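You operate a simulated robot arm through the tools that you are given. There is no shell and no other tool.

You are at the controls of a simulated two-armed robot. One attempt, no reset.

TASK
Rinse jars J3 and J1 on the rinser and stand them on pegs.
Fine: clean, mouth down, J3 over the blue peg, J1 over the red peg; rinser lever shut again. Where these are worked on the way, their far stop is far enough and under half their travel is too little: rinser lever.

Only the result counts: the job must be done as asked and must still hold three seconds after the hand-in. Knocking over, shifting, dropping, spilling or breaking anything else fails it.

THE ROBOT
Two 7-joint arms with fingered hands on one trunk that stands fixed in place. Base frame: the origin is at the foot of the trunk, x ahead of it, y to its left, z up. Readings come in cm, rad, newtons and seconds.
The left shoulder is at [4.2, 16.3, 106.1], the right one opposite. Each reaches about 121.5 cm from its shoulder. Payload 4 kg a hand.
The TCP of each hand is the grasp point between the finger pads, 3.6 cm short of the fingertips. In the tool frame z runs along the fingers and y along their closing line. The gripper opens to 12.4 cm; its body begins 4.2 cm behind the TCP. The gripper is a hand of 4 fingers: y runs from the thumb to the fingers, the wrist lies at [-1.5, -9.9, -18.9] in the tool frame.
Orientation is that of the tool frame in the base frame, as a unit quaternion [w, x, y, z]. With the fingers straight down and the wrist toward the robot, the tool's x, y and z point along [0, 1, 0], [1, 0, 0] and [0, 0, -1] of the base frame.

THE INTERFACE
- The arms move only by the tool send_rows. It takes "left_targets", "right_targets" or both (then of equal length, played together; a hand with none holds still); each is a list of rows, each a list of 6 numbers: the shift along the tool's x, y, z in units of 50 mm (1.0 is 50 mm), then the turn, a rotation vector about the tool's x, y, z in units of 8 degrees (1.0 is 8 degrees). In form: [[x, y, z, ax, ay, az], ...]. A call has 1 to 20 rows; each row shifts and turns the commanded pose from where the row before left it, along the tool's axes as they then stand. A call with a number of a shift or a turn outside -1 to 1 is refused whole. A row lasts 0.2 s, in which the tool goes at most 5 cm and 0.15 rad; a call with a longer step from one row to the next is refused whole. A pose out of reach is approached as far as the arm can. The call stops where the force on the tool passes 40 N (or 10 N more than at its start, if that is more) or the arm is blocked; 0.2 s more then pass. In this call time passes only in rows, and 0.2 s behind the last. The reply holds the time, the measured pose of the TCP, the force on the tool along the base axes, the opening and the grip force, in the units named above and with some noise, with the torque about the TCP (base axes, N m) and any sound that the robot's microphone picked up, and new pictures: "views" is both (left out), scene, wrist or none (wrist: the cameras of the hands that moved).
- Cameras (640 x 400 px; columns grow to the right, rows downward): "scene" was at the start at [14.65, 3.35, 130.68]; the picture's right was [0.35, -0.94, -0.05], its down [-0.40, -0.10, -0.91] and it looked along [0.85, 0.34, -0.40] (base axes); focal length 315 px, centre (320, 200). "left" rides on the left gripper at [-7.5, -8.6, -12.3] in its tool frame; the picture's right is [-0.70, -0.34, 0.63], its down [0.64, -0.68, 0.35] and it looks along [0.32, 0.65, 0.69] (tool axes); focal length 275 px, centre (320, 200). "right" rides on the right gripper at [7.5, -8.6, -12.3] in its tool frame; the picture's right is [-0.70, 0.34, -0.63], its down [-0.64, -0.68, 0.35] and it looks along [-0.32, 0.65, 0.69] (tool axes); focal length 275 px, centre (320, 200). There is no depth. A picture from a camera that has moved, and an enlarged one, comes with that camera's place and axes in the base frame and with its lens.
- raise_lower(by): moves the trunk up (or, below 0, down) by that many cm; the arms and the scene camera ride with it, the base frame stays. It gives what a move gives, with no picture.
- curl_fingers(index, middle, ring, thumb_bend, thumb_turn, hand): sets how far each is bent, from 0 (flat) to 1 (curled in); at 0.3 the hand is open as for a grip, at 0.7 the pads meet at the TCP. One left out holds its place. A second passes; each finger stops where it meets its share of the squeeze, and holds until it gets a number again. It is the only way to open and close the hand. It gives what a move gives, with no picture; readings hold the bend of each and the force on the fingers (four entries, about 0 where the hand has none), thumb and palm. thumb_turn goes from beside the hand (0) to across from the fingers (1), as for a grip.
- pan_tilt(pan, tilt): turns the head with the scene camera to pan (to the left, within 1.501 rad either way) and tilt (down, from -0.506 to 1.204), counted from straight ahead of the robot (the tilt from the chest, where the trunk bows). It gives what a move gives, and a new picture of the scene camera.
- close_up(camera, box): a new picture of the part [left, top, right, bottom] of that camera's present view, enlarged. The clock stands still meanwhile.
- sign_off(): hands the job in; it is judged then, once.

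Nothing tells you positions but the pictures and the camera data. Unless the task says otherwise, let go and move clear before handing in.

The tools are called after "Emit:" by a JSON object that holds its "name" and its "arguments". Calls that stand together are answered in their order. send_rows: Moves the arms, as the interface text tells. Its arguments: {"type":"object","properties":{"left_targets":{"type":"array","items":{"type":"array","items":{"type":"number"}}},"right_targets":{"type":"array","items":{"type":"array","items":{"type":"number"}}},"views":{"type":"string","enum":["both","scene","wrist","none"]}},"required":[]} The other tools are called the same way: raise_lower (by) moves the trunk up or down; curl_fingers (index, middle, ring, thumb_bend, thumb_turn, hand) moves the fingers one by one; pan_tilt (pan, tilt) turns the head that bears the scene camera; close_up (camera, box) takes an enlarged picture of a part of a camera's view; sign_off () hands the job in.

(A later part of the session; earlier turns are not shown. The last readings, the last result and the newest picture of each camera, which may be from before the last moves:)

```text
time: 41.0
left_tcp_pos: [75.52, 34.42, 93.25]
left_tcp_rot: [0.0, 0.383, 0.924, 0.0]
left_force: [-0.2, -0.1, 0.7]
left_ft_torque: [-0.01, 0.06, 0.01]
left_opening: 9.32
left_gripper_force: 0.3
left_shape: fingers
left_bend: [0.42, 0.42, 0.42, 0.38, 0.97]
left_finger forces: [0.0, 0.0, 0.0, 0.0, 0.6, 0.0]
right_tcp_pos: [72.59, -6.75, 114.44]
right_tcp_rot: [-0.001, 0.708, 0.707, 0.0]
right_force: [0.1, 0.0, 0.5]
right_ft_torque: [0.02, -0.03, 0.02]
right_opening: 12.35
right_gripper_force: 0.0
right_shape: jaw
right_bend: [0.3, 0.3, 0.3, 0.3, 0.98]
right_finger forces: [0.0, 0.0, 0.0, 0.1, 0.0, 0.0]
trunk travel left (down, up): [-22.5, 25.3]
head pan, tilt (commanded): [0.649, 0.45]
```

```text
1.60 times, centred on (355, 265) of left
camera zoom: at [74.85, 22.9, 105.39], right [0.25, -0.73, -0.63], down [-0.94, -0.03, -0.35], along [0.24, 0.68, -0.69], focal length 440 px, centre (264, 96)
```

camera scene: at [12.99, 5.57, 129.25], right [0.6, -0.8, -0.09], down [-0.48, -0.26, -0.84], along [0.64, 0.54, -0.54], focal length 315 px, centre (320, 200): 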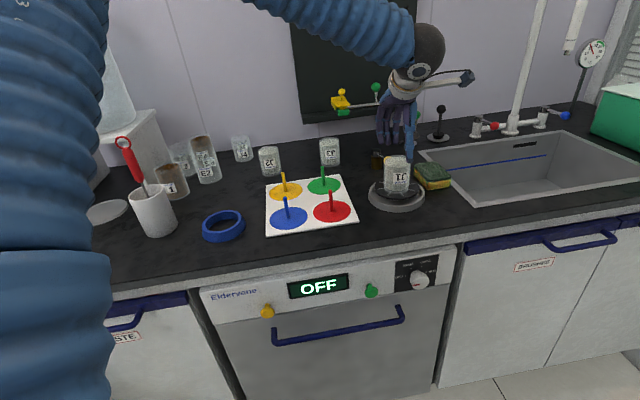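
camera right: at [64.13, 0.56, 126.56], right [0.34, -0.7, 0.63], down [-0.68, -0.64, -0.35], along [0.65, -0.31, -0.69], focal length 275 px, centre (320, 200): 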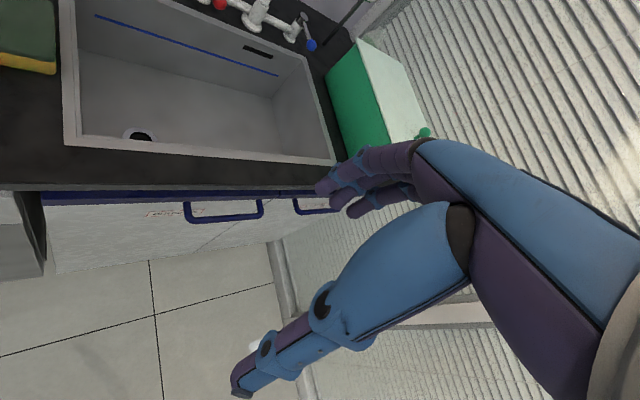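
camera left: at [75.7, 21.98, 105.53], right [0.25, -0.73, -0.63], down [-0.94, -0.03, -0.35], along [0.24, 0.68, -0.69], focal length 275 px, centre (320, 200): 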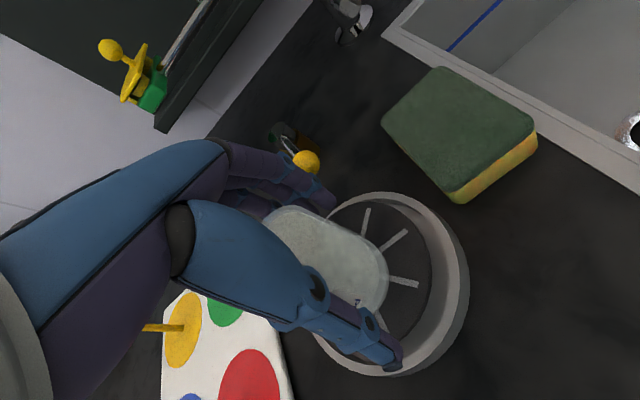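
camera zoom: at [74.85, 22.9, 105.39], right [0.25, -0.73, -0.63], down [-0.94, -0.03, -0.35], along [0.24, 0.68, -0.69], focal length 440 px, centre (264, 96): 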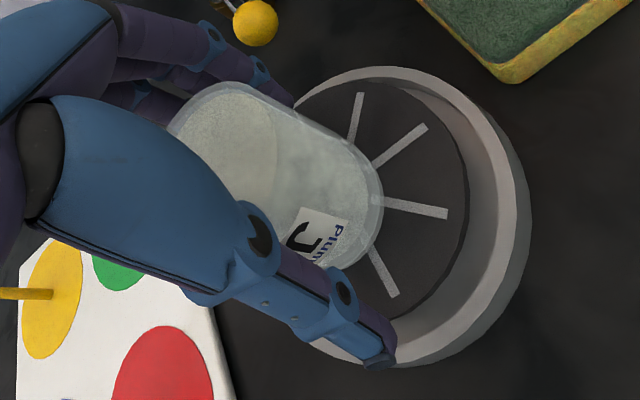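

The hand is now within about half a centimetre of J1's axis. I'll close the grip.

Emit:
{"name": "curl_fingers", "arguments": {"hand": "left", "index": 0.6, "middle": 0.6, "ring": 0.6, "thumb_bend": 0.49}}

Emit:
{"name": "close_up", "arguments": {"camera": "scene", "box": [360, 130, 440, 210]}}

Emit:
{"name": "close_up", "arguments": {"camera": "left", "box": [230, 140, 480, 390]}}

```text
time: 42.0
left_tcp_pos: [75.63, 34.4, 93.03]
left_tcp_rot: [0.0, 0.382, 0.924, 0.001]
left_force: [0.6, 1.0, 2.0]
left_ft_torque: [0.14, -0.13, 0.0]
left_opening: 6.43
left_gripper_force: 17.7
left_shape: fingers
left_bend: [0.55, 0.54, 0.58, 0.47, 0.97]
left_finger forces: [6.1, 7.3, 2.6, 0.1, 19.4, 0.0]
right_tcp_pos: [72.57, -6.7, 114.49]
right_tcp_rot: [0.0, 0.707, 0.708, -0.001]
right_force: [-1.1, 0.5, 1.0]
right_ft_torque: [0.02, 0.02, 0.0]
right_opening: 12.37
right_gripper_force: 0.0
right_shape: jaw
right_bend: [0.3, 0.3, 0.3, 0.3, 0.98]
right_finger forces: [0.1, 0.1, 0.1, 0.0, 0.1, 0.1]
trunk travel left (down, up): [-22.5, 25.3]
head pan, tilt (commanded): [0.649, 0.45]
```

```text
5.00 times, centred on (400, 170) of scene
camera zoom: at [13.0, 5.57, 129.25], right [0.6, -0.8, -0.09], down [-0.48, -0.26, -0.84], along [0.64, 0.54, -0.54], focal length 1576 px, centre (-80, 350)
```

zoom: 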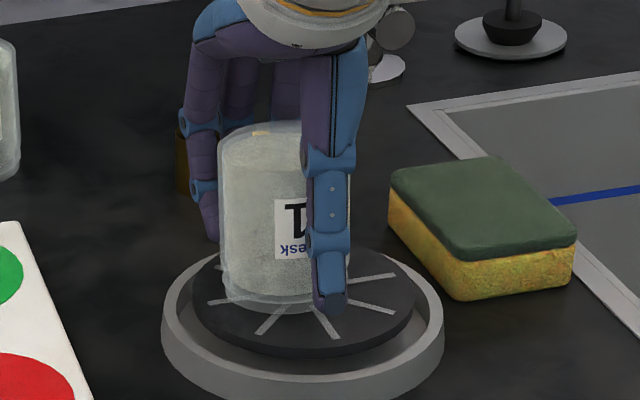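

```text
1.60 times, centred on (355, 265) of left
camera zoom: at [74.86, 22.92, 105.4], right [0.25, -0.73, -0.63], down [-0.94, -0.03, -0.35], along [0.24, 0.68, -0.69], focal length 440 px, centre (264, 96)
```

zoom: 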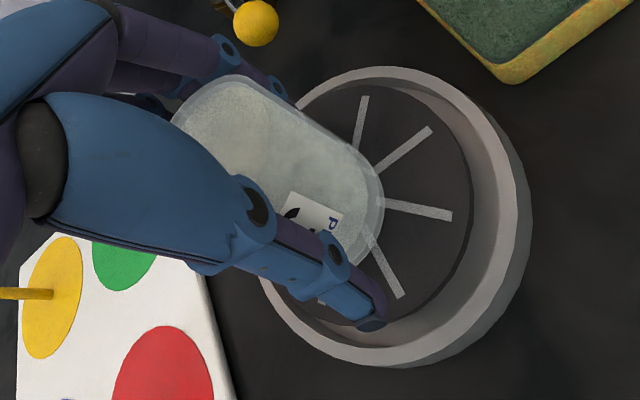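

Good, firm grip. I'll lift a few millimetres, shift J1 about 1 cm right to centre it on the nozzle, then press down and listen for water.

Emit:
{"name": "send_rows", "arguments": {"left_targets": [[0, 0, -0.08, 0, 0, 0], [-0.2, -0.04, 0, 0, 0, 0], [0, 0, 0.1, 0, 0, 0], [0, 0, 0.1, 0, 0, 0], [0, 0, 0.06, 0, 0, 0]], "views": "none"}}

Emit:
{"name": "close_up", "arguments": {"camera": "scene", "box": [360, 130, 440, 210]}}

```text
time: 43.2
left_tcp_pos: [76.1, 33.46, 92.26]
left_tcp_rot: [0.0, 0.382, 0.924, 0.0]
left_force: [2.3, -0.2, 4.7]
left_ft_torque: [0.14, -0.19, -0.06]
left_opening: 6.34
left_gripper_force: 18.2
left_shape: fingers
left_bend: [0.55, 0.54, 0.58, 0.47, 0.97]
left_finger forces: [6.6, 7.3, 2.5, 0.0, 19.8, 0.1]
right_tcp_pos: [72.55, -6.7, 114.48]
right_tcp_rot: [0.0, 0.707, 0.707, 0.0]
right_force: [-0.6, 1.0, 0.2]
right_ft_torque: [0.06, -0.02, 0.03]
right_opening: 12.37
right_gripper_force: 0.0
right_shape: jaw
right_bend: [0.3, 0.3, 0.3, 0.3, 0.98]
right_finger forces: [0.0, 0.0, 0.0, 0.1, 0.0, 0.1]
trunk travel left (down, up): [-22.5, 25.3]
head pan, tilt (commanded): [0.649, 0.45]
```

```text
5.00 times, centred on (400, 170) of scene
camera zoom: at [12.97, 5.58, 129.26], right [0.6, -0.8, -0.09], down [-0.48, -0.26, -0.84], along [0.64, 0.54, -0.54], focal length 1576 px, centre (-80, 350)
```

zoom: 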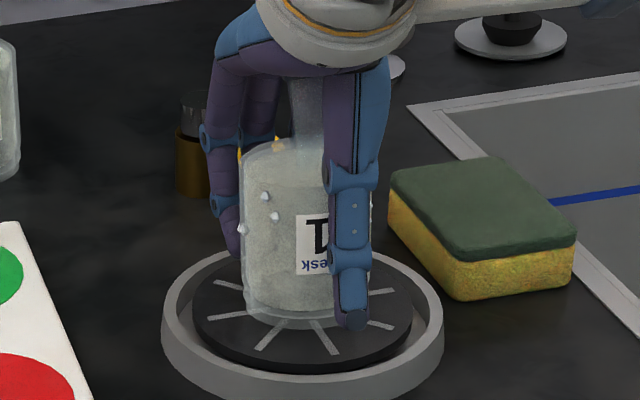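

Water is now spraying inside J1. I'll press slightly further and hold for a couple of seconds, then check whether the jar clears.

Emit:
{"name": "send_rows", "arguments": {"left_targets": [[0, 0, 0.06, 0, 0, 0], [0, 0, 0, 0, 0, 0], [0, 0, 0, 0, 0, 0], [0, 0, 0, 0, 0, 0], [0, 0, 0, 0, 0, 0], [0, 0, 0, 0, 0, 0], [0, 0, 0, 0, 0, 0], [0, 0, 0, 0, 0, 0], [0, 0, 0, 0, 0, 0], [0, 0, 0, 0, 0, 0]], "views": "both"}}

Emit:
{"name": "close_up", "arguments": {"camera": "scene", "box": [360, 130, 440, 210]}}

Emit:
{"name": "close_up", "arguments": {"camera": "left", "box": [230, 140, 480, 390]}}

```text
time: 45.4
left_tcp_pos: [76.18, 33.37, 92.12]
left_tcp_rot: [0.0, 0.382, 0.924, 0.0]
left_force: [0.6, 0.4, 12.0]
left_ft_torque: [0.41, -0.25, -0.02]
left_opening: 6.38
left_gripper_force: 19.3
left_shape: fingers
left_bend: [0.55, 0.54, 0.58, 0.47, 0.97]
left_finger forces: [6.4, 8.2, 2.9, 0.0, 21.8, 0.0]
right_tcp_pos: [72.5, -6.71, 114.5]
right_tcp_rot: [0.0, 0.707, 0.708, 0.001]
right_force: [-0.3, -0.7, 0.6]
right_ft_torque: [-0.02, -0.02, -0.02]
right_opening: 12.34
right_gripper_force: 0.0
right_shape: jaw
right_bend: [0.3, 0.3, 0.3, 0.3, 0.98]
right_finger forces: [0.0, 0.0, 0.1, 0.1, 0.0, 0.1]
trunk travel left (down, up): [-22.5, 25.3]
head pan, tilt (commanded): [0.649, 0.45]
camera scene: at [12.93, 5.55, 129.26], right [0.6, -0.8, -0.09], down [-0.48, -0.26, -0.84], along [0.64, 0.54, -0.54], focal length 315 px, centre (320, 200)
camera left: at [75.36, 21.95, 104.35], right [0.26, -0.73, -0.63], down [-0.94, -0.03, -0.35], along [0.24, 0.68, -0.69], focal length 275 px, centre (320, 200)
```

scene: 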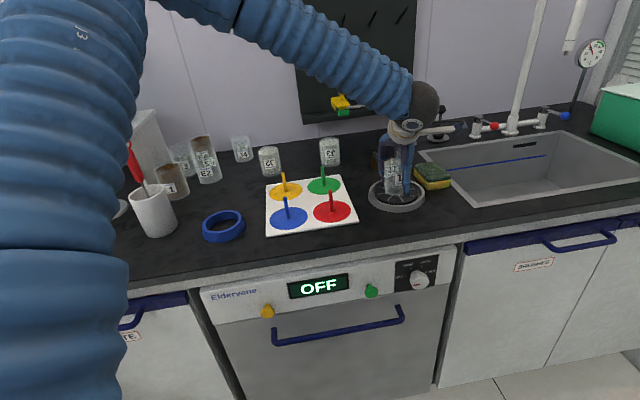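
left: 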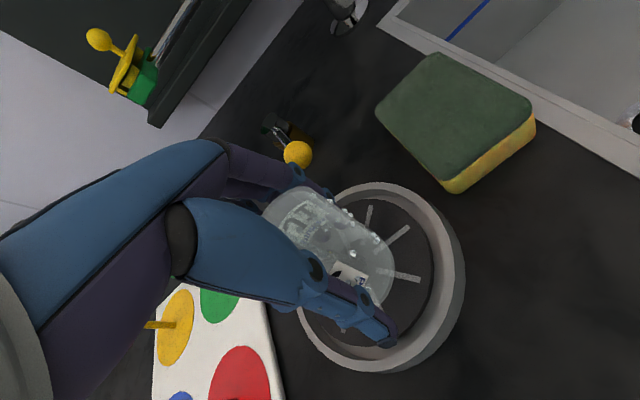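

```text
5.00 times, centred on (400, 170) of scene
camera zoom: at [12.93, 5.55, 129.26], right [0.6, -0.8, -0.09], down [-0.48, -0.26, -0.84], along [0.64, 0.54, -0.54], focal length 1576 px, centre (-80, 350)
```

zoom: 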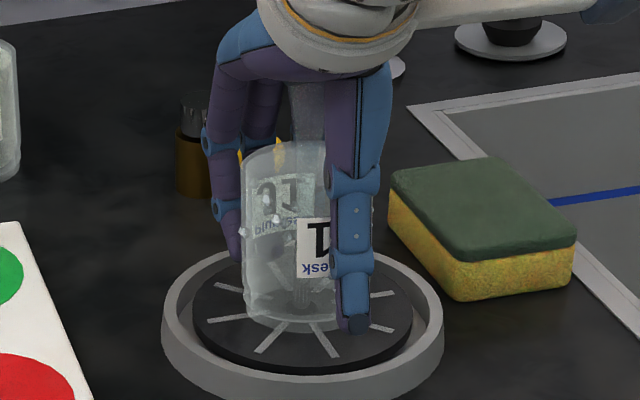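

```text
1.60 times, centred on (355, 265) of left
camera zoom: at [75.36, 21.95, 104.35], right [0.26, -0.73, -0.63], down [-0.94, -0.03, -0.35], along [0.24, 0.68, -0.69], focal length 440 px, centre (264, 96)
```

zoom: 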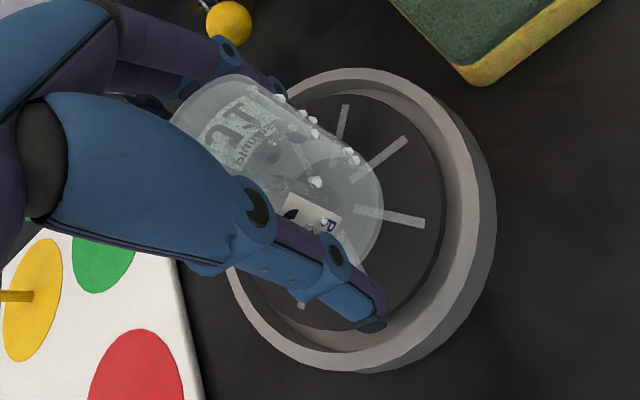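

J1 is clearing: the dirt has faded and the nozzle jet shows through the glass. I'll hold it a few seconds more so that it is fully clean.

Emit:
{"name": "send_rows", "arguments": {"left_targets": [[0, 0, 0, 0, 0, 0], [0, 0, 0, 0, 0, 0], [0, 0, 0, 0, 0, 0], [0, 0, 0, 0, 0, 0], [0, 0, 0, 0, 0, 0], [0, 0, 0, 0, 0, 0], [0, 0, 0, 0, 0, 0], [0, 0, 0, 0, 0, 0], [0, 0, 0, 0, 0, 0], [0, 0, 0, 0, 0, 0], [0, 0, 0, 0, 0, 0], [0, 0, 0, 0, 0, 0], [0, 0, 0, 0, 0, 0], [0, 0, 0, 0, 0, 0], [0, 0, 0, 0, 0, 0]], "views": "none"}}

Emit:
{"name": "close_up", "arguments": {"camera": "scene", "box": [360, 130, 440, 210]}}

Emit:
{"name": "close_up", "arguments": {"camera": "left", "box": [230, 140, 480, 390]}}

```text
time: 48.6
left_tcp_pos: [76.19, 33.47, 92.11]
left_tcp_rot: [0.0, 0.383, 0.924, 0.0]
left_force: [0.2, 1.7, 11.8]
left_ft_torque: [0.36, -0.28, 0.02]
left_opening: 6.4
left_gripper_force: 20.2
left_shape: fingers
left_bend: [0.55, 0.54, 0.58, 0.47, 0.97]
left_finger forces: [6.4, 8.2, 3.1, 0.0, 21.6, 0.1]
right_tcp_pos: [72.55, -6.82, 114.4]
right_tcp_rot: [0.0, 0.706, 0.708, 0.001]
right_force: [0.5, 0.2, 0.0]
right_ft_torque: [-0.02, -0.02, 0.0]
right_opening: 12.37
right_gripper_force: 0.2
right_shape: jaw
right_bend: [0.3, 0.3, 0.3, 0.3, 0.98]
right_finger forces: [0.1, 0.0, 0.0, 0.0, 0.0, 0.0]
trunk travel left (down, up): [-22.5, 25.3]
head pan, tilt (commanded): [0.649, 0.45]
```

```text
5.00 times, centred on (400, 170) of scene
camera zoom: at [12.93, 5.55, 129.26], right [0.6, -0.8, -0.09], down [-0.48, -0.26, -0.84], along [0.64, 0.54, -0.54], focal length 1576 px, centre (-80, 350)
```

zoom: 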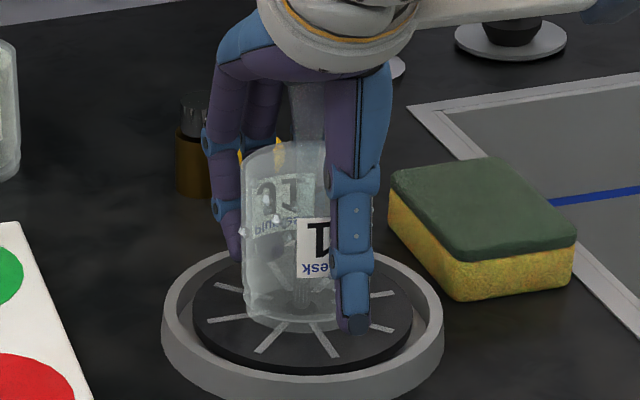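

```text
1.60 times, centred on (355, 265) of left
camera zoom: at [75.35, 21.95, 104.34], right [0.26, -0.73, -0.63], down [-0.94, -0.03, -0.35], along [0.24, 0.68, -0.69], focal length 440 px, centre (264, 96)
```

zoom: 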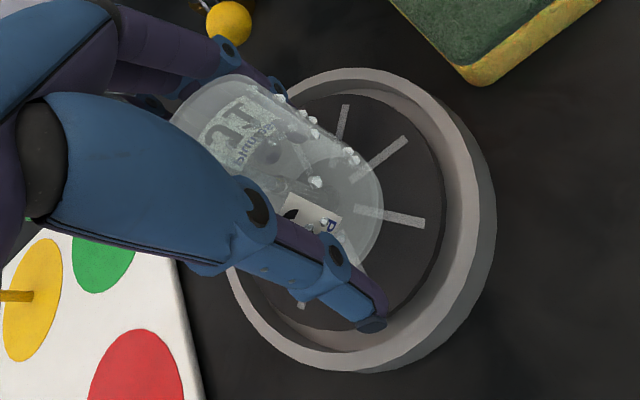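

J1 is now clear glass with both labels visible, so it is rinsed. I'll raise it slowly so that the disc closes the spray first, then lift it clear and check.

Emit:
{"name": "send_rows", "arguments": {"left_targets": [[0, 0, -0.1, 0, 0, 0], [0, 0, -0.1, 0, 0, 0], [0, 0, -0.1, 0, 0, 0], [0, 0, -0.1, 0, 0, 0]], "views": "scene"}}

Emit:
{"name": "close_up", "arguments": {"camera": "scene", "box": [360, 130, 440, 210]}}

```text
time: 49.6
left_tcp_pos: [76.21, 33.47, 93.81]
left_tcp_rot: [0.0, 0.383, 0.924, -0.001]
left_force: [-0.3, -0.1, -0.8]
left_ft_torque: [0.02, 0.0, 0.03]
left_opening: 6.14
left_gripper_force: 12.8
left_shape: fingers
left_bend: [0.56, 0.56, 0.59, 0.47, 0.97]
left_finger forces: [4.8, 6.1, 1.8, 0.0, 13.7, 0.0]
right_tcp_pos: [72.61, -6.63, 114.39]
right_tcp_rot: [-0.001, 0.707, 0.708, 0.0]
right_force: [-0.5, 0.2, 0.0]
right_ft_torque: [-0.01, -0.03, 0.02]
right_opening: 12.39
right_gripper_force: 0.0
right_shape: jaw
right_bend: [0.3, 0.3, 0.3, 0.3, 0.98]
right_finger forces: [0.0, 0.0, 0.0, 0.0, 0.1, 0.1]
trunk travel left (down, up): [-22.5, 25.3]
head pan, tilt (commanded): [0.649, 0.45]
camera scene: at [13.01, 5.58, 129.24], right [0.6, -0.8, -0.09], down [-0.48, -0.26, -0.84], along [0.64, 0.54, -0.54], focal length 315 px, centre (320, 200)
```

scene: 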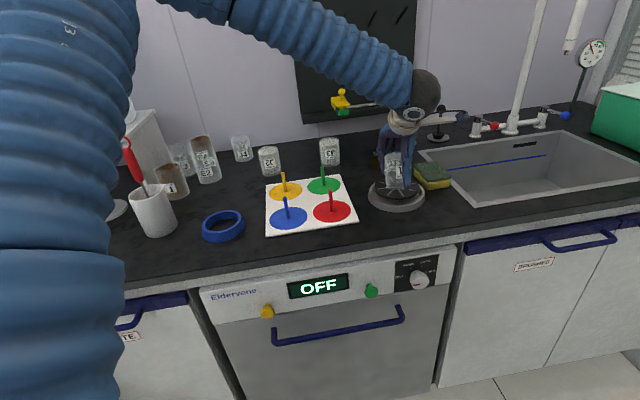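

```text
5.00 times, centred on (400, 170) of scene
camera zoom: at [13.01, 5.58, 129.24], right [0.6, -0.8, -0.09], down [-0.48, -0.26, -0.84], along [0.64, 0.54, -0.54], focal length 1576 px, centre (-80, 350)
```

zoom: 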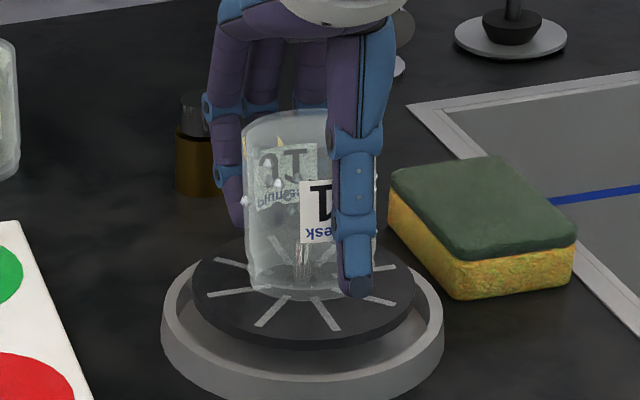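

The spray stopped as the disc rose, and J1 is clean. I'll lift it clear of the nozzle and carry it to above the red peg.

Emit:
{"name": "send_rows", "arguments": {"left_targets": [[0, 0, -0.4, 0, 0, 0], [0, 0, -0.7, 0, 0, 0], [0, 0, -0.7, 0, 0, 0], [0.8, -0.18, 0, 0, 0, 0], [0.8, -0.18, 0, 0, 0, 0], [0.8, -0.18, 0, 0, 0, 0], [0.8, -0.18, 0, 0, 0, 0]], "views": "both"}}

Emit:
{"name": "close_up", "arguments": {"camera": "scene", "box": [260, 90, 390, 240]}}

Emit:
{"name": "close_up", "arguments": {"camera": "left", "box": [220, 150, 460, 400]}}

```text
time: 51.2
left_tcp_pos: [61.87, 42.43, 103.1]
left_tcp_rot: [0.0, 0.383, 0.924, 0.001]
left_force: [0.2, 1.0, -0.9]
left_ft_torque: [-0.01, 0.02, 0.02]
left_opening: 6.09
left_gripper_force: 13.0
left_shape: fingers
left_bend: [0.56, 0.56, 0.59, 0.47, 0.97]
left_finger forces: [4.7, 6.1, 1.7, 0.0, 13.0, 0.0]
right_tcp_pos: [72.58, -6.74, 114.41]
right_tcp_rot: [0.0, 0.707, 0.707, 0.0]
right_force: [-0.2, 0.7, -1.2]
right_ft_torque: [0.0, -0.03, -0.01]
right_opening: 12.41
right_gripper_force: 0.1
right_shape: jaw
right_bend: [0.3, 0.3, 0.3, 0.3, 0.98]
right_finger forces: [0.0, 0.0, 0.0, 0.0, 0.0, 0.0]
trunk travel left (down, up): [-22.5, 25.3]
head pan, tilt (commanded): [0.649, 0.45]
camera scene: at [12.91, 5.66, 129.26], right [0.6, -0.8, -0.09], down [-0.48, -0.26, -0.84], along [0.64, 0.54, -0.54], focal length 315 px, centre (320, 200)
camera left: at [61.21, 30.95, 115.28], right [0.25, -0.73, -0.63], down [-0.94, -0.03, -0.35], along [0.24, 0.68, -0.69], focal length 275 px, centre (320, 200)
```

scene: 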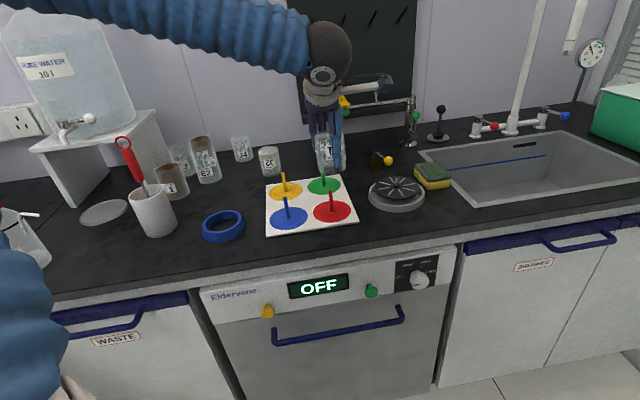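
left: 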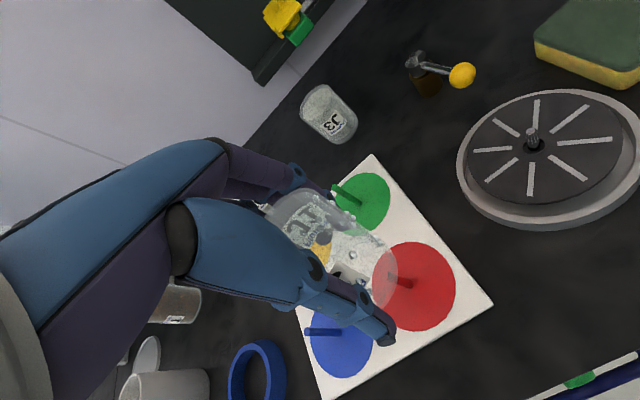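

```text
2.67 times, centred on (325, 165) of scene
camera zoom: at [12.91, 5.66, 129.26], right [0.6, -0.8, -0.09], down [-0.48, -0.26, -0.84], along [0.64, 0.54, -0.54], focal length 841 px, centre (307, 293)
```

zoom: 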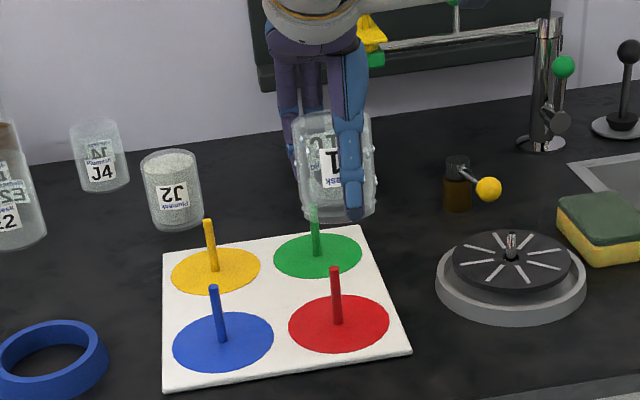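

```text
1.60 times, centred on (340, 275) of left
camera zoom: at [61.21, 30.95, 115.28], right [0.25, -0.73, -0.63], down [-0.94, -0.03, -0.35], along [0.24, 0.68, -0.69], focal length 440 px, centre (288, 80)
```

zoom: 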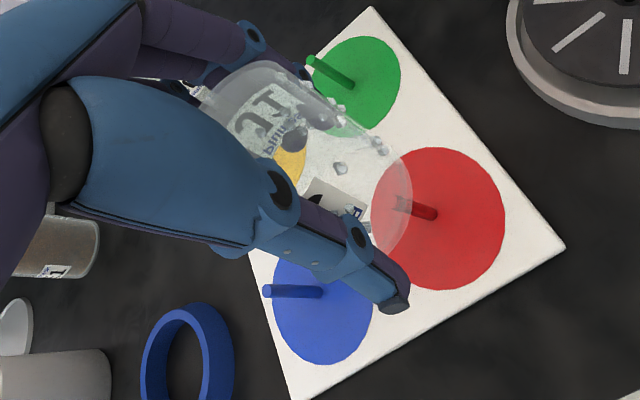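

The red peg is at about (62.0, 43.35) and J1's mouth is within about 0.6 cm of that line. I'll correct and lower to just above the peg tip, then check.

Emit:
{"name": "send_rows", "arguments": {"left_targets": [[0.09, 0.06, 0.4, 0, 0, 0], [0, 0, 0.5, 0, 0, 0]], "views": "both"}}

Emit:
{"name": "close_up", "arguments": {"camera": "scene", "box": [280, 120, 380, 240]}}

Emit:
{"name": "close_up", "arguments": {"camera": "left", "box": [220, 150, 460, 400]}}

```text
time: 51.8
left_tcp_pos: [62.3, 42.93, 98.38]
left_tcp_rot: [0.001, 0.383, 0.924, 0.0]
left_force: [-0.6, -0.6, -1.3]
left_ft_torque: [0.01, 0.0, -0.02]
left_opening: 6.09
left_gripper_force: 12.9
left_shape: fingers
left_bend: [0.56, 0.56, 0.59, 0.47, 0.97]
left_finger forces: [4.7, 6.1, 1.8, 0.0, 12.9, 0.1]
right_tcp_pos: [72.76, -6.73, 114.21]
right_tcp_rot: [-0.001, 0.707, 0.707, 0.0]
right_force: [0.8, 0.1, -0.7]
right_ft_torque: [0.02, -0.01, 0.03]
right_opening: 12.39
right_gripper_force: 0.1
right_shape: jaw
right_bend: [0.3, 0.3, 0.3, 0.3, 0.98]
right_finger forces: [0.0, 0.1, 0.1, 0.0, 0.0, 0.0]
trunk travel left (down, up): [-22.5, 25.3]
head pan, tilt (commanded): [0.649, 0.45]
camera scene: at [13.11, 5.56, 129.22], right [0.6, -0.8, -0.09], down [-0.48, -0.26, -0.84], along [0.64, 0.54, -0.54], focal length 315 px, centre (320, 200)
camera left: at [61.58, 31.42, 110.59], right [0.25, -0.73, -0.63], down [-0.94, -0.03, -0.35], along [0.24, 0.68, -0.69], focal length 275 px, centre (320, 200)
```

scene: 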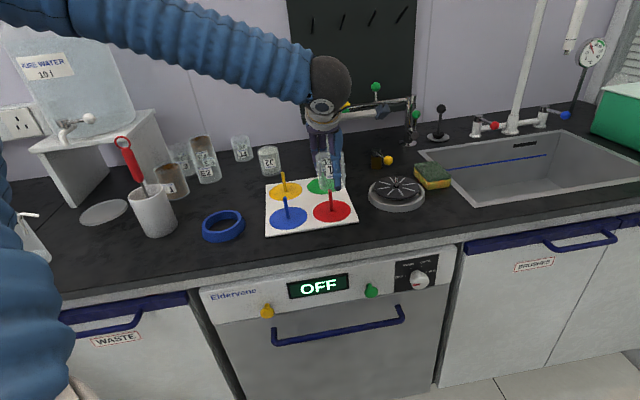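
left: 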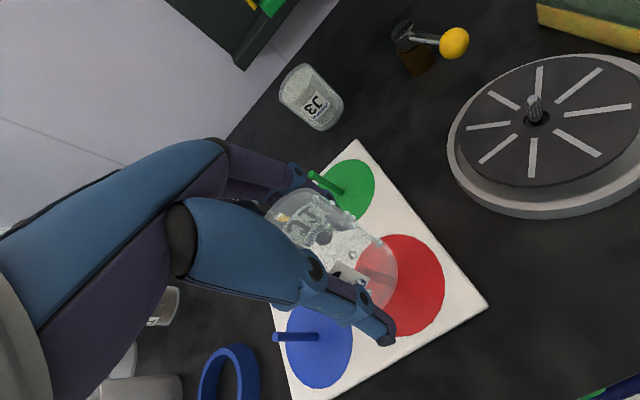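

```text
3.33 times, centred on (330, 180) of scene
camera zoom: at [13.11, 5.56, 129.22], right [0.6, -0.8, -0.09], down [-0.48, -0.26, -0.84], along [0.64, 0.54, -0.54], focal length 1051 px, centre (287, 267)
```

zoom: 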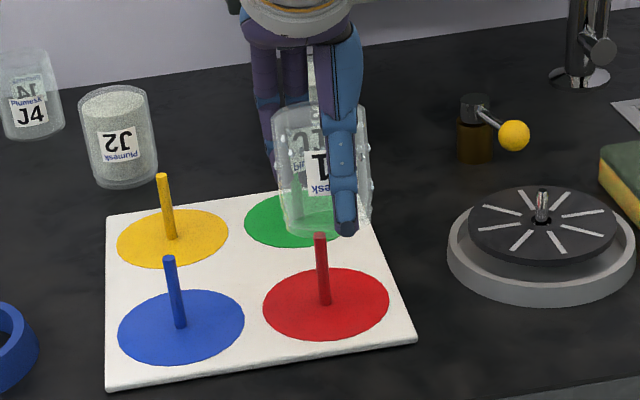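

```text
1.60 times, centred on (340, 275) of left
camera zoom: at [61.58, 31.42, 110.59], right [0.25, -0.73, -0.63], down [-0.94, -0.03, -0.35], along [0.24, 0.68, -0.69], focal length 440 px, centre (288, 80)
```

zoom: 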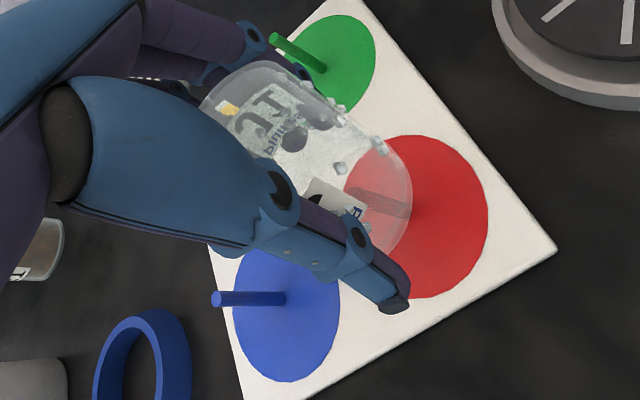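

The mouth is over the peg tip, about 0.5 cm to the right. I'll nudge left and lower the jar over the peg to just above the board.

Emit:
{"name": "send_rows", "arguments": {"left_targets": [[0.1, 0, 0.1, 0, 0, 0], [0, 0, 0.4, 0, 0, 0], [0, 0, 0.4, 0, 0, 0], [0, 0, 0.3, 0, 0, 0]], "views": "scene"}}

Emit:
{"name": "close_up", "arguments": {"camera": "scene", "box": [280, 140, 380, 240]}}

Emit:
{"name": "close_up", "arguments": {"camera": "left", "box": [220, 150, 460, 400]}}

```text
time: 52.8
left_tcp_pos: [62.12, 43.13, 92.64]
left_tcp_rot: [0.0, 0.383, 0.924, 0.001]
left_force: [1.3, 0.1, -1.2]
left_ft_torque: [-0.04, -0.01, 0.03]
left_opening: 6.11
left_gripper_force: 12.8
left_shape: fingers
left_bend: [0.56, 0.56, 0.59, 0.47, 0.97]
left_finger forces: [4.7, 6.1, 1.5, 0.0, 12.7, 0.0]
right_tcp_pos: [72.63, -6.77, 114.24]
right_tcp_rot: [0.0, 0.706, 0.708, -0.001]
right_force: [0.5, 0.8, 0.6]
right_ft_torque: [0.0, 0.0, -0.02]
right_opening: 12.36
right_gripper_force: 0.0
right_shape: jaw
right_bend: [0.3, 0.3, 0.3, 0.3, 0.98]
right_finger forces: [0.0, 0.0, 0.0, 0.1, 0.1, 0.0]
trunk travel left (down, up): [-22.5, 25.3]
head pan, tilt (commanded): [0.649, 0.45]
camera scene: at [13.05, 5.6, 129.24], right [0.6, -0.8, -0.09], down [-0.48, -0.26, -0.84], along [0.64, 0.54, -0.54], focal length 315 px, centre (320, 200)
```

scene: 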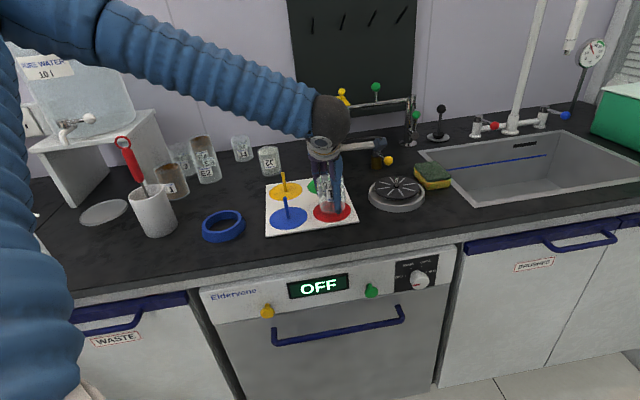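

```text
4.00 times, centred on (330, 190) of scene
camera zoom: at [13.05, 5.6, 129.24], right [0.6, -0.8, -0.09], down [-0.48, -0.26, -0.84], along [0.64, 0.54, -0.54], focal length 1261 px, centre (280, 240)
```

zoom: 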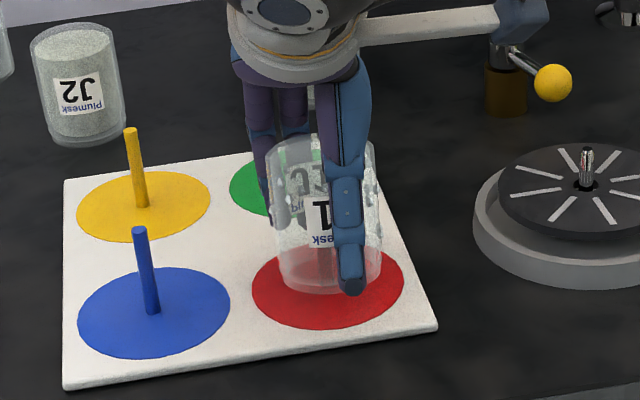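

```text
1.60 times, centred on (340, 275) of left
camera zoom: at [61.32, 31.69, 104.78], right [0.25, -0.73, -0.63], down [-0.94, -0.03, -0.35], along [0.24, 0.68, -0.69], focal length 440 px, centre (288, 80)
```

zoom: 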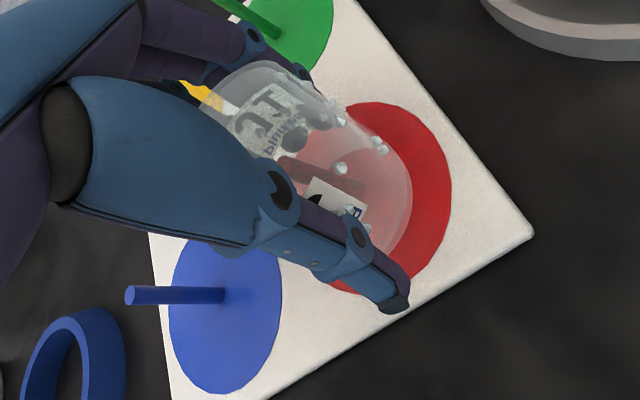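

The red peg is inside J1. I'll lower the last centimetre in small steps until it touches the board.

Emit:
{"name": "send_rows", "arguments": {"left_targets": [[0, 0, 0.06, 0, 0, 0], [0, 0, 0.06, 0, 0, 0], [0, 0, 0.06, 0, 0, 0], [0, 0, 0.05, 0, 0, 0]], "views": "none"}}

Emit:
{"name": "close_up", "arguments": {"camera": "scene", "box": [280, 140, 380, 240]}}

```text
time: 53.8
left_tcp_pos: [61.95, 43.12, 91.64]
left_tcp_rot: [0.001, 0.383, 0.924, 0.0]
left_force: [0.0, -1.0, 10.0]
left_ft_torque: [0.21, -0.15, 0.0]
left_opening: 6.05
left_gripper_force: 14.6
left_shape: fingers
left_bend: [0.56, 0.56, 0.59, 0.47, 0.97]
left_finger forces: [5.0, 6.6, 1.8, 0.1, 15.7, 0.0]
right_tcp_pos: [72.51, -6.86, 114.46]
right_tcp_rot: [0.0, 0.707, 0.707, 0.0]
right_force: [-0.2, 0.6, -0.3]
right_ft_torque: [-0.02, 0.0, 0.0]
right_opening: 12.37
right_gripper_force: 0.1
right_shape: jaw
right_bend: [0.3, 0.3, 0.3, 0.3, 0.98]
right_finger forces: [0.0, 0.1, 0.0, 0.1, 0.1, 0.0]
trunk travel left (down, up): [-22.5, 25.3]
head pan, tilt (commanded): [0.649, 0.45]
```

```text
4.00 times, centred on (330, 190) of scene
camera zoom: at [12.93, 5.55, 129.28], right [0.6, -0.8, -0.09], down [-0.48, -0.26, -0.84], along [0.64, 0.54, -0.54], focal length 1261 px, centre (280, 240)
```

zoom: 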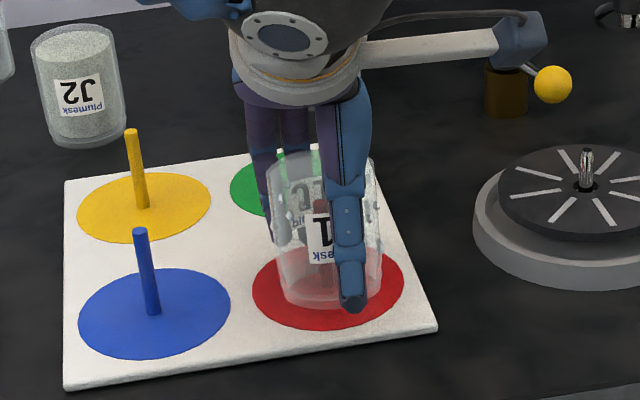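

J1 stands on the board over the red peg (10 N contact). I'll ease off 1–2 mm and open the hand.

Emit:
{"name": "send_rows", "arguments": {"left_targets": [[0, 0, -0.03, 0, 0, 0]], "views": "none"}}

Emit:
{"name": "curl_fingers", "arguments": {"hand": "left", "index": 0.5, "middle": 0.5, "ring": 0.52, "thumb_bend": 0.43}}

Emit:
{"name": "curl_fingers", "arguments": {"hand": "left", "index": 0.35, "middle": 0.35, "ring": 0.35, "thumb_bend": 0.3}}

Emit:
{"name": "close_up", "arguments": {"camera": "scene", "box": [280, 140, 380, 240]}}

```text
time: 54.2
left_tcp_pos: [61.84, 43.18, 91.52]
left_tcp_rot: [-0.001, 0.384, 0.924, 0.0]
left_force: [2.1, -0.2, 7.9]
left_ft_torque: [0.21, -0.22, -0.04]
left_opening: 6.08
left_gripper_force: 14.4
left_shape: fingers
left_bend: [0.56, 0.56, 0.59, 0.47, 0.97]
left_finger forces: [5.7, 6.7, 2.0, 0.0, 14.9, 0.0]
right_tcp_pos: [72.61, -6.73, 114.45]
right_tcp_rot: [0.0, 0.708, 0.707, 0.0]
right_force: [0.2, 0.6, 0.2]
right_ft_torque: [0.02, 0.0, 0.03]
right_opening: 12.4
right_gripper_force: 0.0
right_shape: jaw
right_bend: [0.3, 0.3, 0.3, 0.3, 0.98]
right_finger forces: [0.0, 0.0, 0.0, 0.1, 0.0, 0.0]
trunk travel left (down, up): [-22.5, 25.3]
head pan, tilt (commanded): [0.649, 0.45]
```

```text
time: 55.2
left_tcp_pos: [61.97, 43.02, 91.59]
left_tcp_rot: [0.001, 0.382, 0.924, 0.0]
left_force: [-0.2, -1.3, 0.3]
left_ft_torque: [-0.01, -0.01, 0.01]
left_opening: 7.3
left_gripper_force: 0.1
left_shape: fingers
left_bend: [0.5, 0.5, 0.52, 0.43, 0.97]
left_finger forces: [0.1, 0.3, 0.0, 0.0, 0.3, 0.0]
right_tcp_pos: [72.65, -6.72, 114.31]
right_tcp_rot: [0.0, 0.706, 0.708, -0.001]
right_force: [-0.1, -0.7, -0.5]
right_ft_torque: [0.02, 0.02, 0.0]
right_opening: 12.38
right_gripper_force: 0.0
right_shape: jaw
right_bend: [0.3, 0.3, 0.3, 0.3, 0.98]
right_finger forces: [0.0, 0.0, 0.0, 0.0, 0.0, 0.1]
trunk travel left (down, up): [-22.5, 25.3]
head pan, tilt (commanded): [0.649, 0.45]
```

```text
time: 56.2
left_tcp_pos: [61.88, 43.02, 91.39]
left_tcp_rot: [0.001, 0.382, 0.924, 0.0]
left_force: [-0.6, 0.0, 0.3]
left_ft_torque: [0.01, -0.02, 0.0]
left_opening: 11.56
left_gripper_force: 0.0
left_shape: fingers
left_bend: [0.35, 0.35, 0.35, 0.3, 0.97]
left_finger forces: [0.0, 0.1, 0.1, 0.0, 0.0, 0.1]
right_tcp_pos: [72.68, -6.6, 114.31]
right_tcp_rot: [0.0, 0.706, 0.708, -0.001]
right_force: [-0.5, -0.2, -0.3]
right_ft_torque: [-0.04, 0.03, -0.01]
right_opening: 12.37
right_gripper_force: 0.1
right_shape: jaw
right_bend: [0.3, 0.3, 0.3, 0.3, 0.98]
right_finger forces: [0.1, 0.1, 0.1, 0.1, 0.0, 0.0]
trunk travel left (down, up): [-22.5, 25.3]
head pan, tilt (commanded): [0.649, 0.45]
```

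```text
4.00 times, centred on (330, 190) of scene
camera zoom: at [13.0, 5.59, 129.25], right [0.6, -0.8, -0.09], down [-0.48, -0.26, -0.84], along [0.64, 0.54, -0.54], focal length 1261 px, centre (280, 240)
```

zoom: 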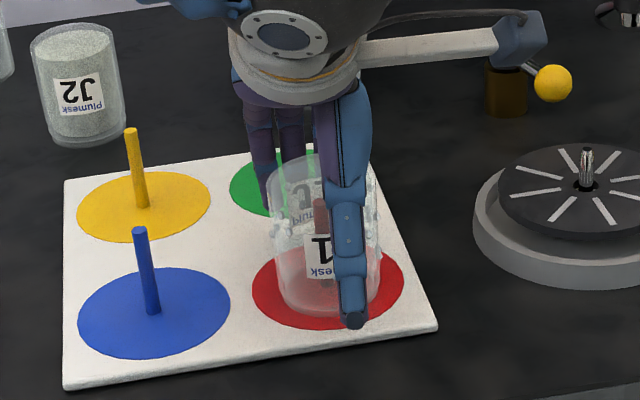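

J1 stands over the red peg, released. I'll raise the hand straight up, then check J1 and J3 before setting up a tilted approach to J3 that stays below and in front of the swing-arm box.

Emit:
{"name": "send_rows", "arguments": {"left_targets": [[0, 0, -0.4, 0, 0, 0], [0, 0, -0.8, 0, 0, 0], [0, 0, -0.9, 0, 0, 0], [0, 0, -0.9, 0, 0, 0], [0, 0, -0.9, 0, 0, 0]], "views": "both"}}

Emit:
{"name": "close_up", "arguments": {"camera": "scene", "box": [260, 120, 380, 240]}}

Emit:
{"name": "close_up", "arguments": {"camera": "left", "box": [280, 0, 520, 400]}}

```text
time: 57.4
left_tcp_pos: [61.66, 43.01, 111.37]
left_tcp_rot: [-0.001, 0.382, 0.924, 0.0]
left_force: [0.6, -0.1, -0.4]
left_ft_torque: [0.01, -0.02, -0.01]
left_opening: 11.53
left_gripper_force: 0.1
left_shape: fingers
left_bend: [0.35, 0.35, 0.35, 0.3, 0.97]
left_finger forces: [0.0, 0.0, 0.0, 0.0, 0.0, 0.0]
right_tcp_pos: [72.61, -6.87, 114.38]
right_tcp_rot: [0.0, 0.707, 0.707, 0.0]
right_force: [0.3, -0.4, 0.5]
right_ft_torque: [-0.01, -0.02, -0.03]
right_opening: 12.39
right_gripper_force: 0.0
right_shape: jaw
right_bend: [0.3, 0.3, 0.3, 0.3, 0.98]
right_finger forces: [0.1, 0.1, 0.0, 0.0, 0.0, 0.0]
trunk travel left (down, up): [-22.5, 25.3]
head pan, tilt (commanded): [0.649, 0.45]
camera scene: at [12.93, 5.52, 129.27], right [0.6, -0.8, -0.09], down [-0.48, -0.26, -0.84], along [0.64, 0.54, -0.54], focal length 315 px, centre (320, 200)
camera left: at [60.9, 31.52, 123.59], right [0.25, -0.73, -0.63], down [-0.94, -0.03, -0.35], along [0.24, 0.68, -0.69], focal length 275 px, centre (320, 200)
```

scene: 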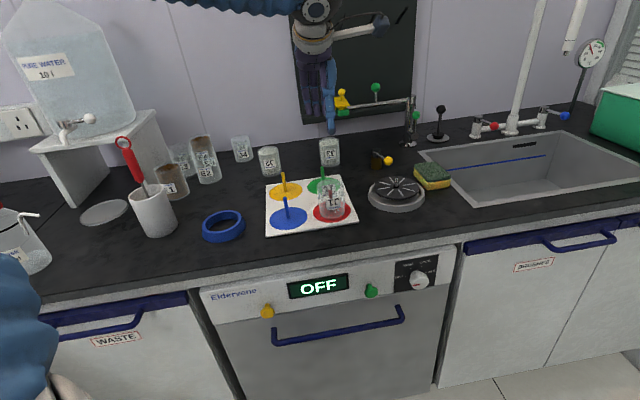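
left: 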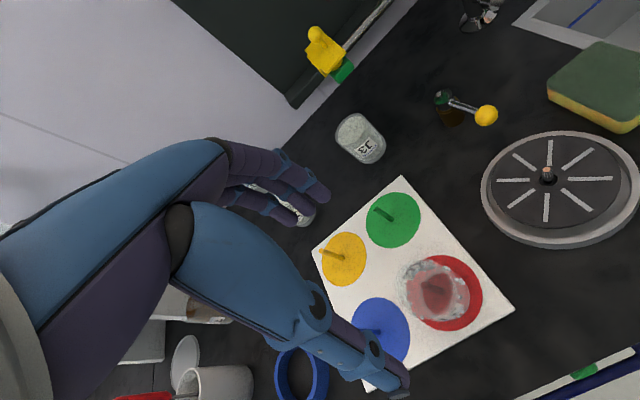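

```text
3.33 times, centred on (320, 180) of scene
camera zoom: at [12.93, 5.52, 129.27], right [0.6, -0.8, -0.09], down [-0.48, -0.26, -0.84], along [0.64, 0.54, -0.54], focal length 1051 px, centre (320, 267)
```

zoom: 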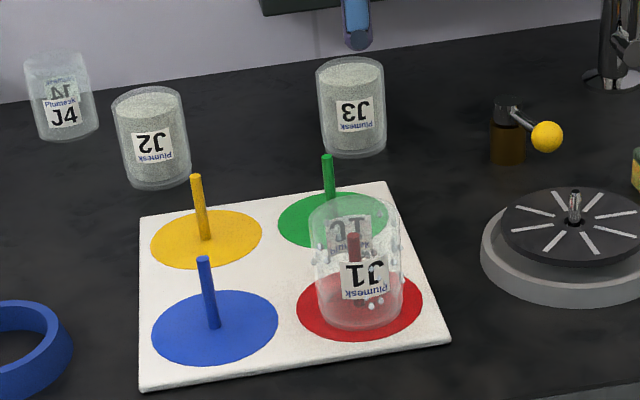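

```text
1.00 times, centred on (400, 200) of left (not enlarged: the box is as wide or as high as the picture)
camera zoom: at [60.9, 31.52, 123.59], right [0.25, -0.73, -0.63], down [-0.94, -0.03, -0.35], along [0.24, 0.68, -0.69], focal length 275 px, centre (240, 200)
```

zoom: 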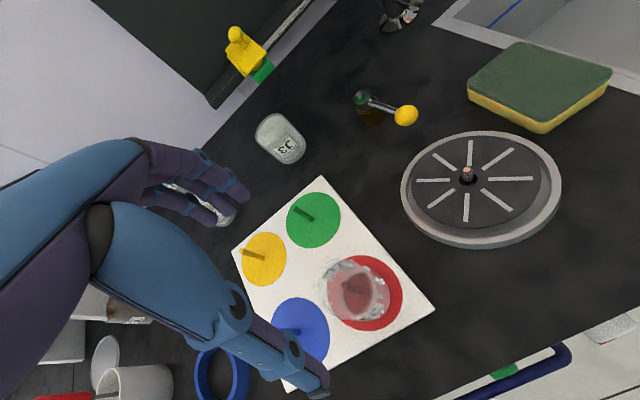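

J1 is standing clean over the red peg. Now I'll reorient the left hand for J3: turn it 90° so the thumb goes right and the fingers left, then tilt it 45° so that the fingers point forward and down.

Emit:
{"name": "send_rows", "arguments": {"left_targets": [[0, 0, 0, 0, 0, -0.9375], [0, 0, 0, 0, 0, -0.9375], [0, 0, 0, 0, 0, -0.9375], [0, 0, 0, 0, 0, -0.9375], [0, 0, 0, 0, 0, -0.9375], [0, 0, 0, 0, 0, -0.9375], [0, 0, 0, 0, 0, -0.9375], [0, 0, 0, 0, 0, -0.9375], [0, 0, 0, 0, 0, -0.9375], [0, 0, 0, 0, 0, -0.9375], [0, 0, 0, 0, 0, -0.9375], [0, 0, 0, 0, 0, -0.9375], [0, 0, 0, 0, -0.9375, 0], [0, 0, 0, 0, -0.9375, 0], [0, 0, 0, 0, -0.9375, 0], [0, 0, 0, 0, -0.9375, 0], [0, 0, 0, 0, -0.9375, 0], [0, 0, 0, 0, -0.9375, 0]], "views": "both"}}

```text
time: 61.2
left_tcp_pos: [67.39, 56.61, 124.39]
left_tcp_rot: [0.341, -0.346, 0.862, 0.144]
left_force: [0.6, -1.2, -0.2]
left_ft_torque: [-0.04, 0.0, -0.01]
left_opening: 11.58
left_gripper_force: 0.0
left_shape: fingers
left_bend: [0.35, 0.35, 0.35, 0.3, 0.98]
left_finger forces: [0.0, 0.1, 0.1, 0.1, 0.1, 0.1]
left hand out of reach, approached as far as the arm can: row 15, 16, 17, 18
right_tcp_pos: [72.54, -6.71, 114.52]
right_tcp_rot: [0.0, 0.707, 0.707, 0.0]
right_force: [-0.2, -0.7, -0.2]
right_ft_torque: [-0.02, -0.05, 0.0]
right_opening: 12.39
right_gripper_force: 0.2
right_shape: jaw
right_bend: [0.3, 0.3, 0.3, 0.3, 0.98]
right_finger forces: [0.0, 0.0, 0.1, 0.0, 0.1, 0.0]
trunk travel left (down, up): [-22.5, 25.3]
head pan, tilt (commanded): [0.649, 0.45]
camera scene: at [12.96, 5.57, 129.26], right [0.6, -0.8, -0.09], down [-0.48, -0.26, -0.84], along [0.64, 0.54, -0.54], focal length 315 px, centre (320, 200)
camera left: at [71.23, 48.14, 138.23], right [0.91, 0.41, 0.02], down [0.3, -0.64, -0.7], along [-0.28, 0.65, -0.71], focal length 275 px, centre (320, 200)
```

scene: 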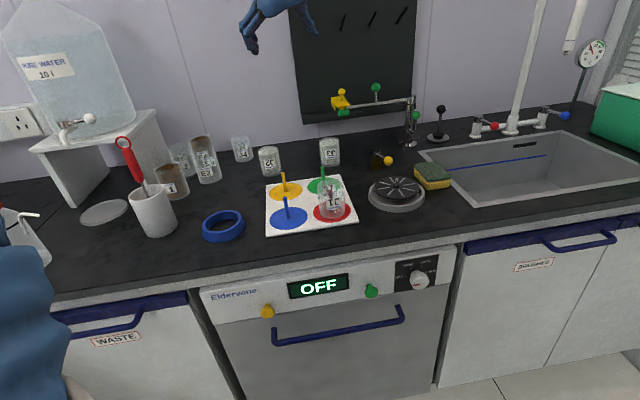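
left: 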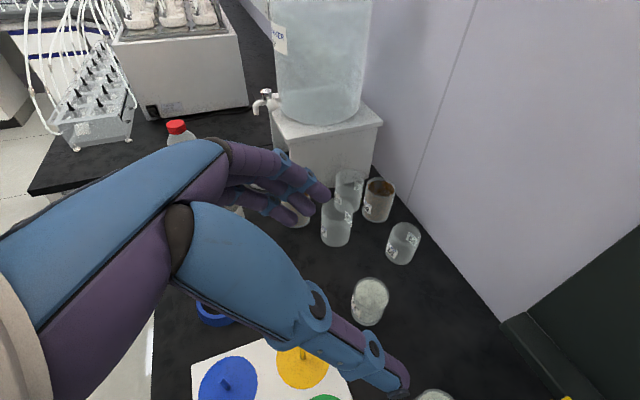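

The orientation is right, but that spot was too close in for the arm to reach in this pose. I'll move the commanded pose outward toward J3's front, where it should be reachable, checking on the way.

Emit:
{"name": "send_rows", "arguments": {"left_targets": [[-0.1, -0.2, 0.3, 0, 0, 0], [-0.1, -0.2, 0.3, 0, 0, 0], [-0.1, -0.2, 0.3, 0, 0, 0], [-0.1, -0.2, 0.3, 0, 0, 0]], "views": "both"}}

```text
time: 62.2
left_tcp_pos: [74.77, 58.55, 122.14]
left_tcp_rot: [0.353, -0.354, 0.853, 0.146]
left_force: [0.3, -0.2, 0.3]
left_ft_torque: [0.0, -0.01, -0.03]
left_opening: 11.54
left_gripper_force: 0.0
left_shape: fingers
left_bend: [0.35, 0.35, 0.35, 0.3, 0.98]
left_finger forces: [0.1, 0.1, 0.1, 0.0, 0.0, 0.0]
left hand out of reach, approached as far as the arm can: row 1
right_tcp_pos: [72.66, -6.7, 114.3]
right_tcp_rot: [0.0, 0.706, 0.708, 0.0]
right_force: [-0.5, -0.7, 0.0]
right_ft_torque: [-0.04, -0.02, -0.03]
right_opening: 12.38
right_gripper_force: 0.0
right_shape: jaw
right_bend: [0.3, 0.3, 0.3, 0.3, 0.98]
right_finger forces: [0.1, 0.1, 0.0, 0.1, 0.0, 0.0]
trunk travel left (down, up): [-22.5, 25.3]
head pan, tilt (commanded): [0.649, 0.45]
camera scene: at [13.09, 5.59, 129.22], right [0.6, -0.8, -0.09], down [-0.48, -0.26, -0.84], along [0.64, 0.54, -0.54], focal length 315 px, centre (320, 200)
camera left: at [78.52, 49.98, 136.1], right [0.9, 0.43, 0.04], down [0.33, -0.63, -0.7], along [-0.27, 0.65, -0.71], focal length 275 px, centre (320, 200)
```

scene: 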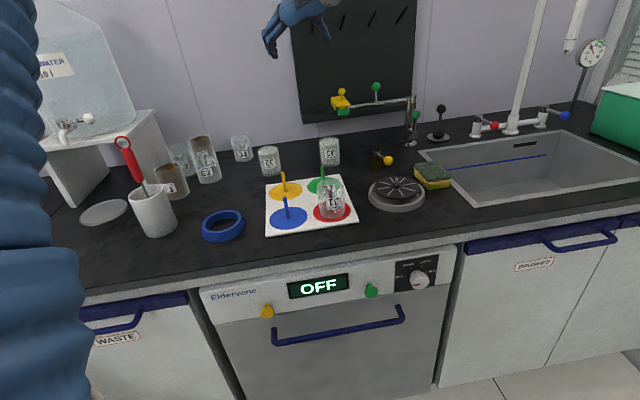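
left: 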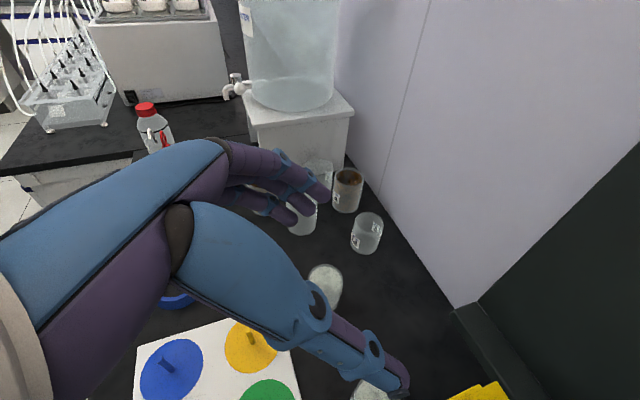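

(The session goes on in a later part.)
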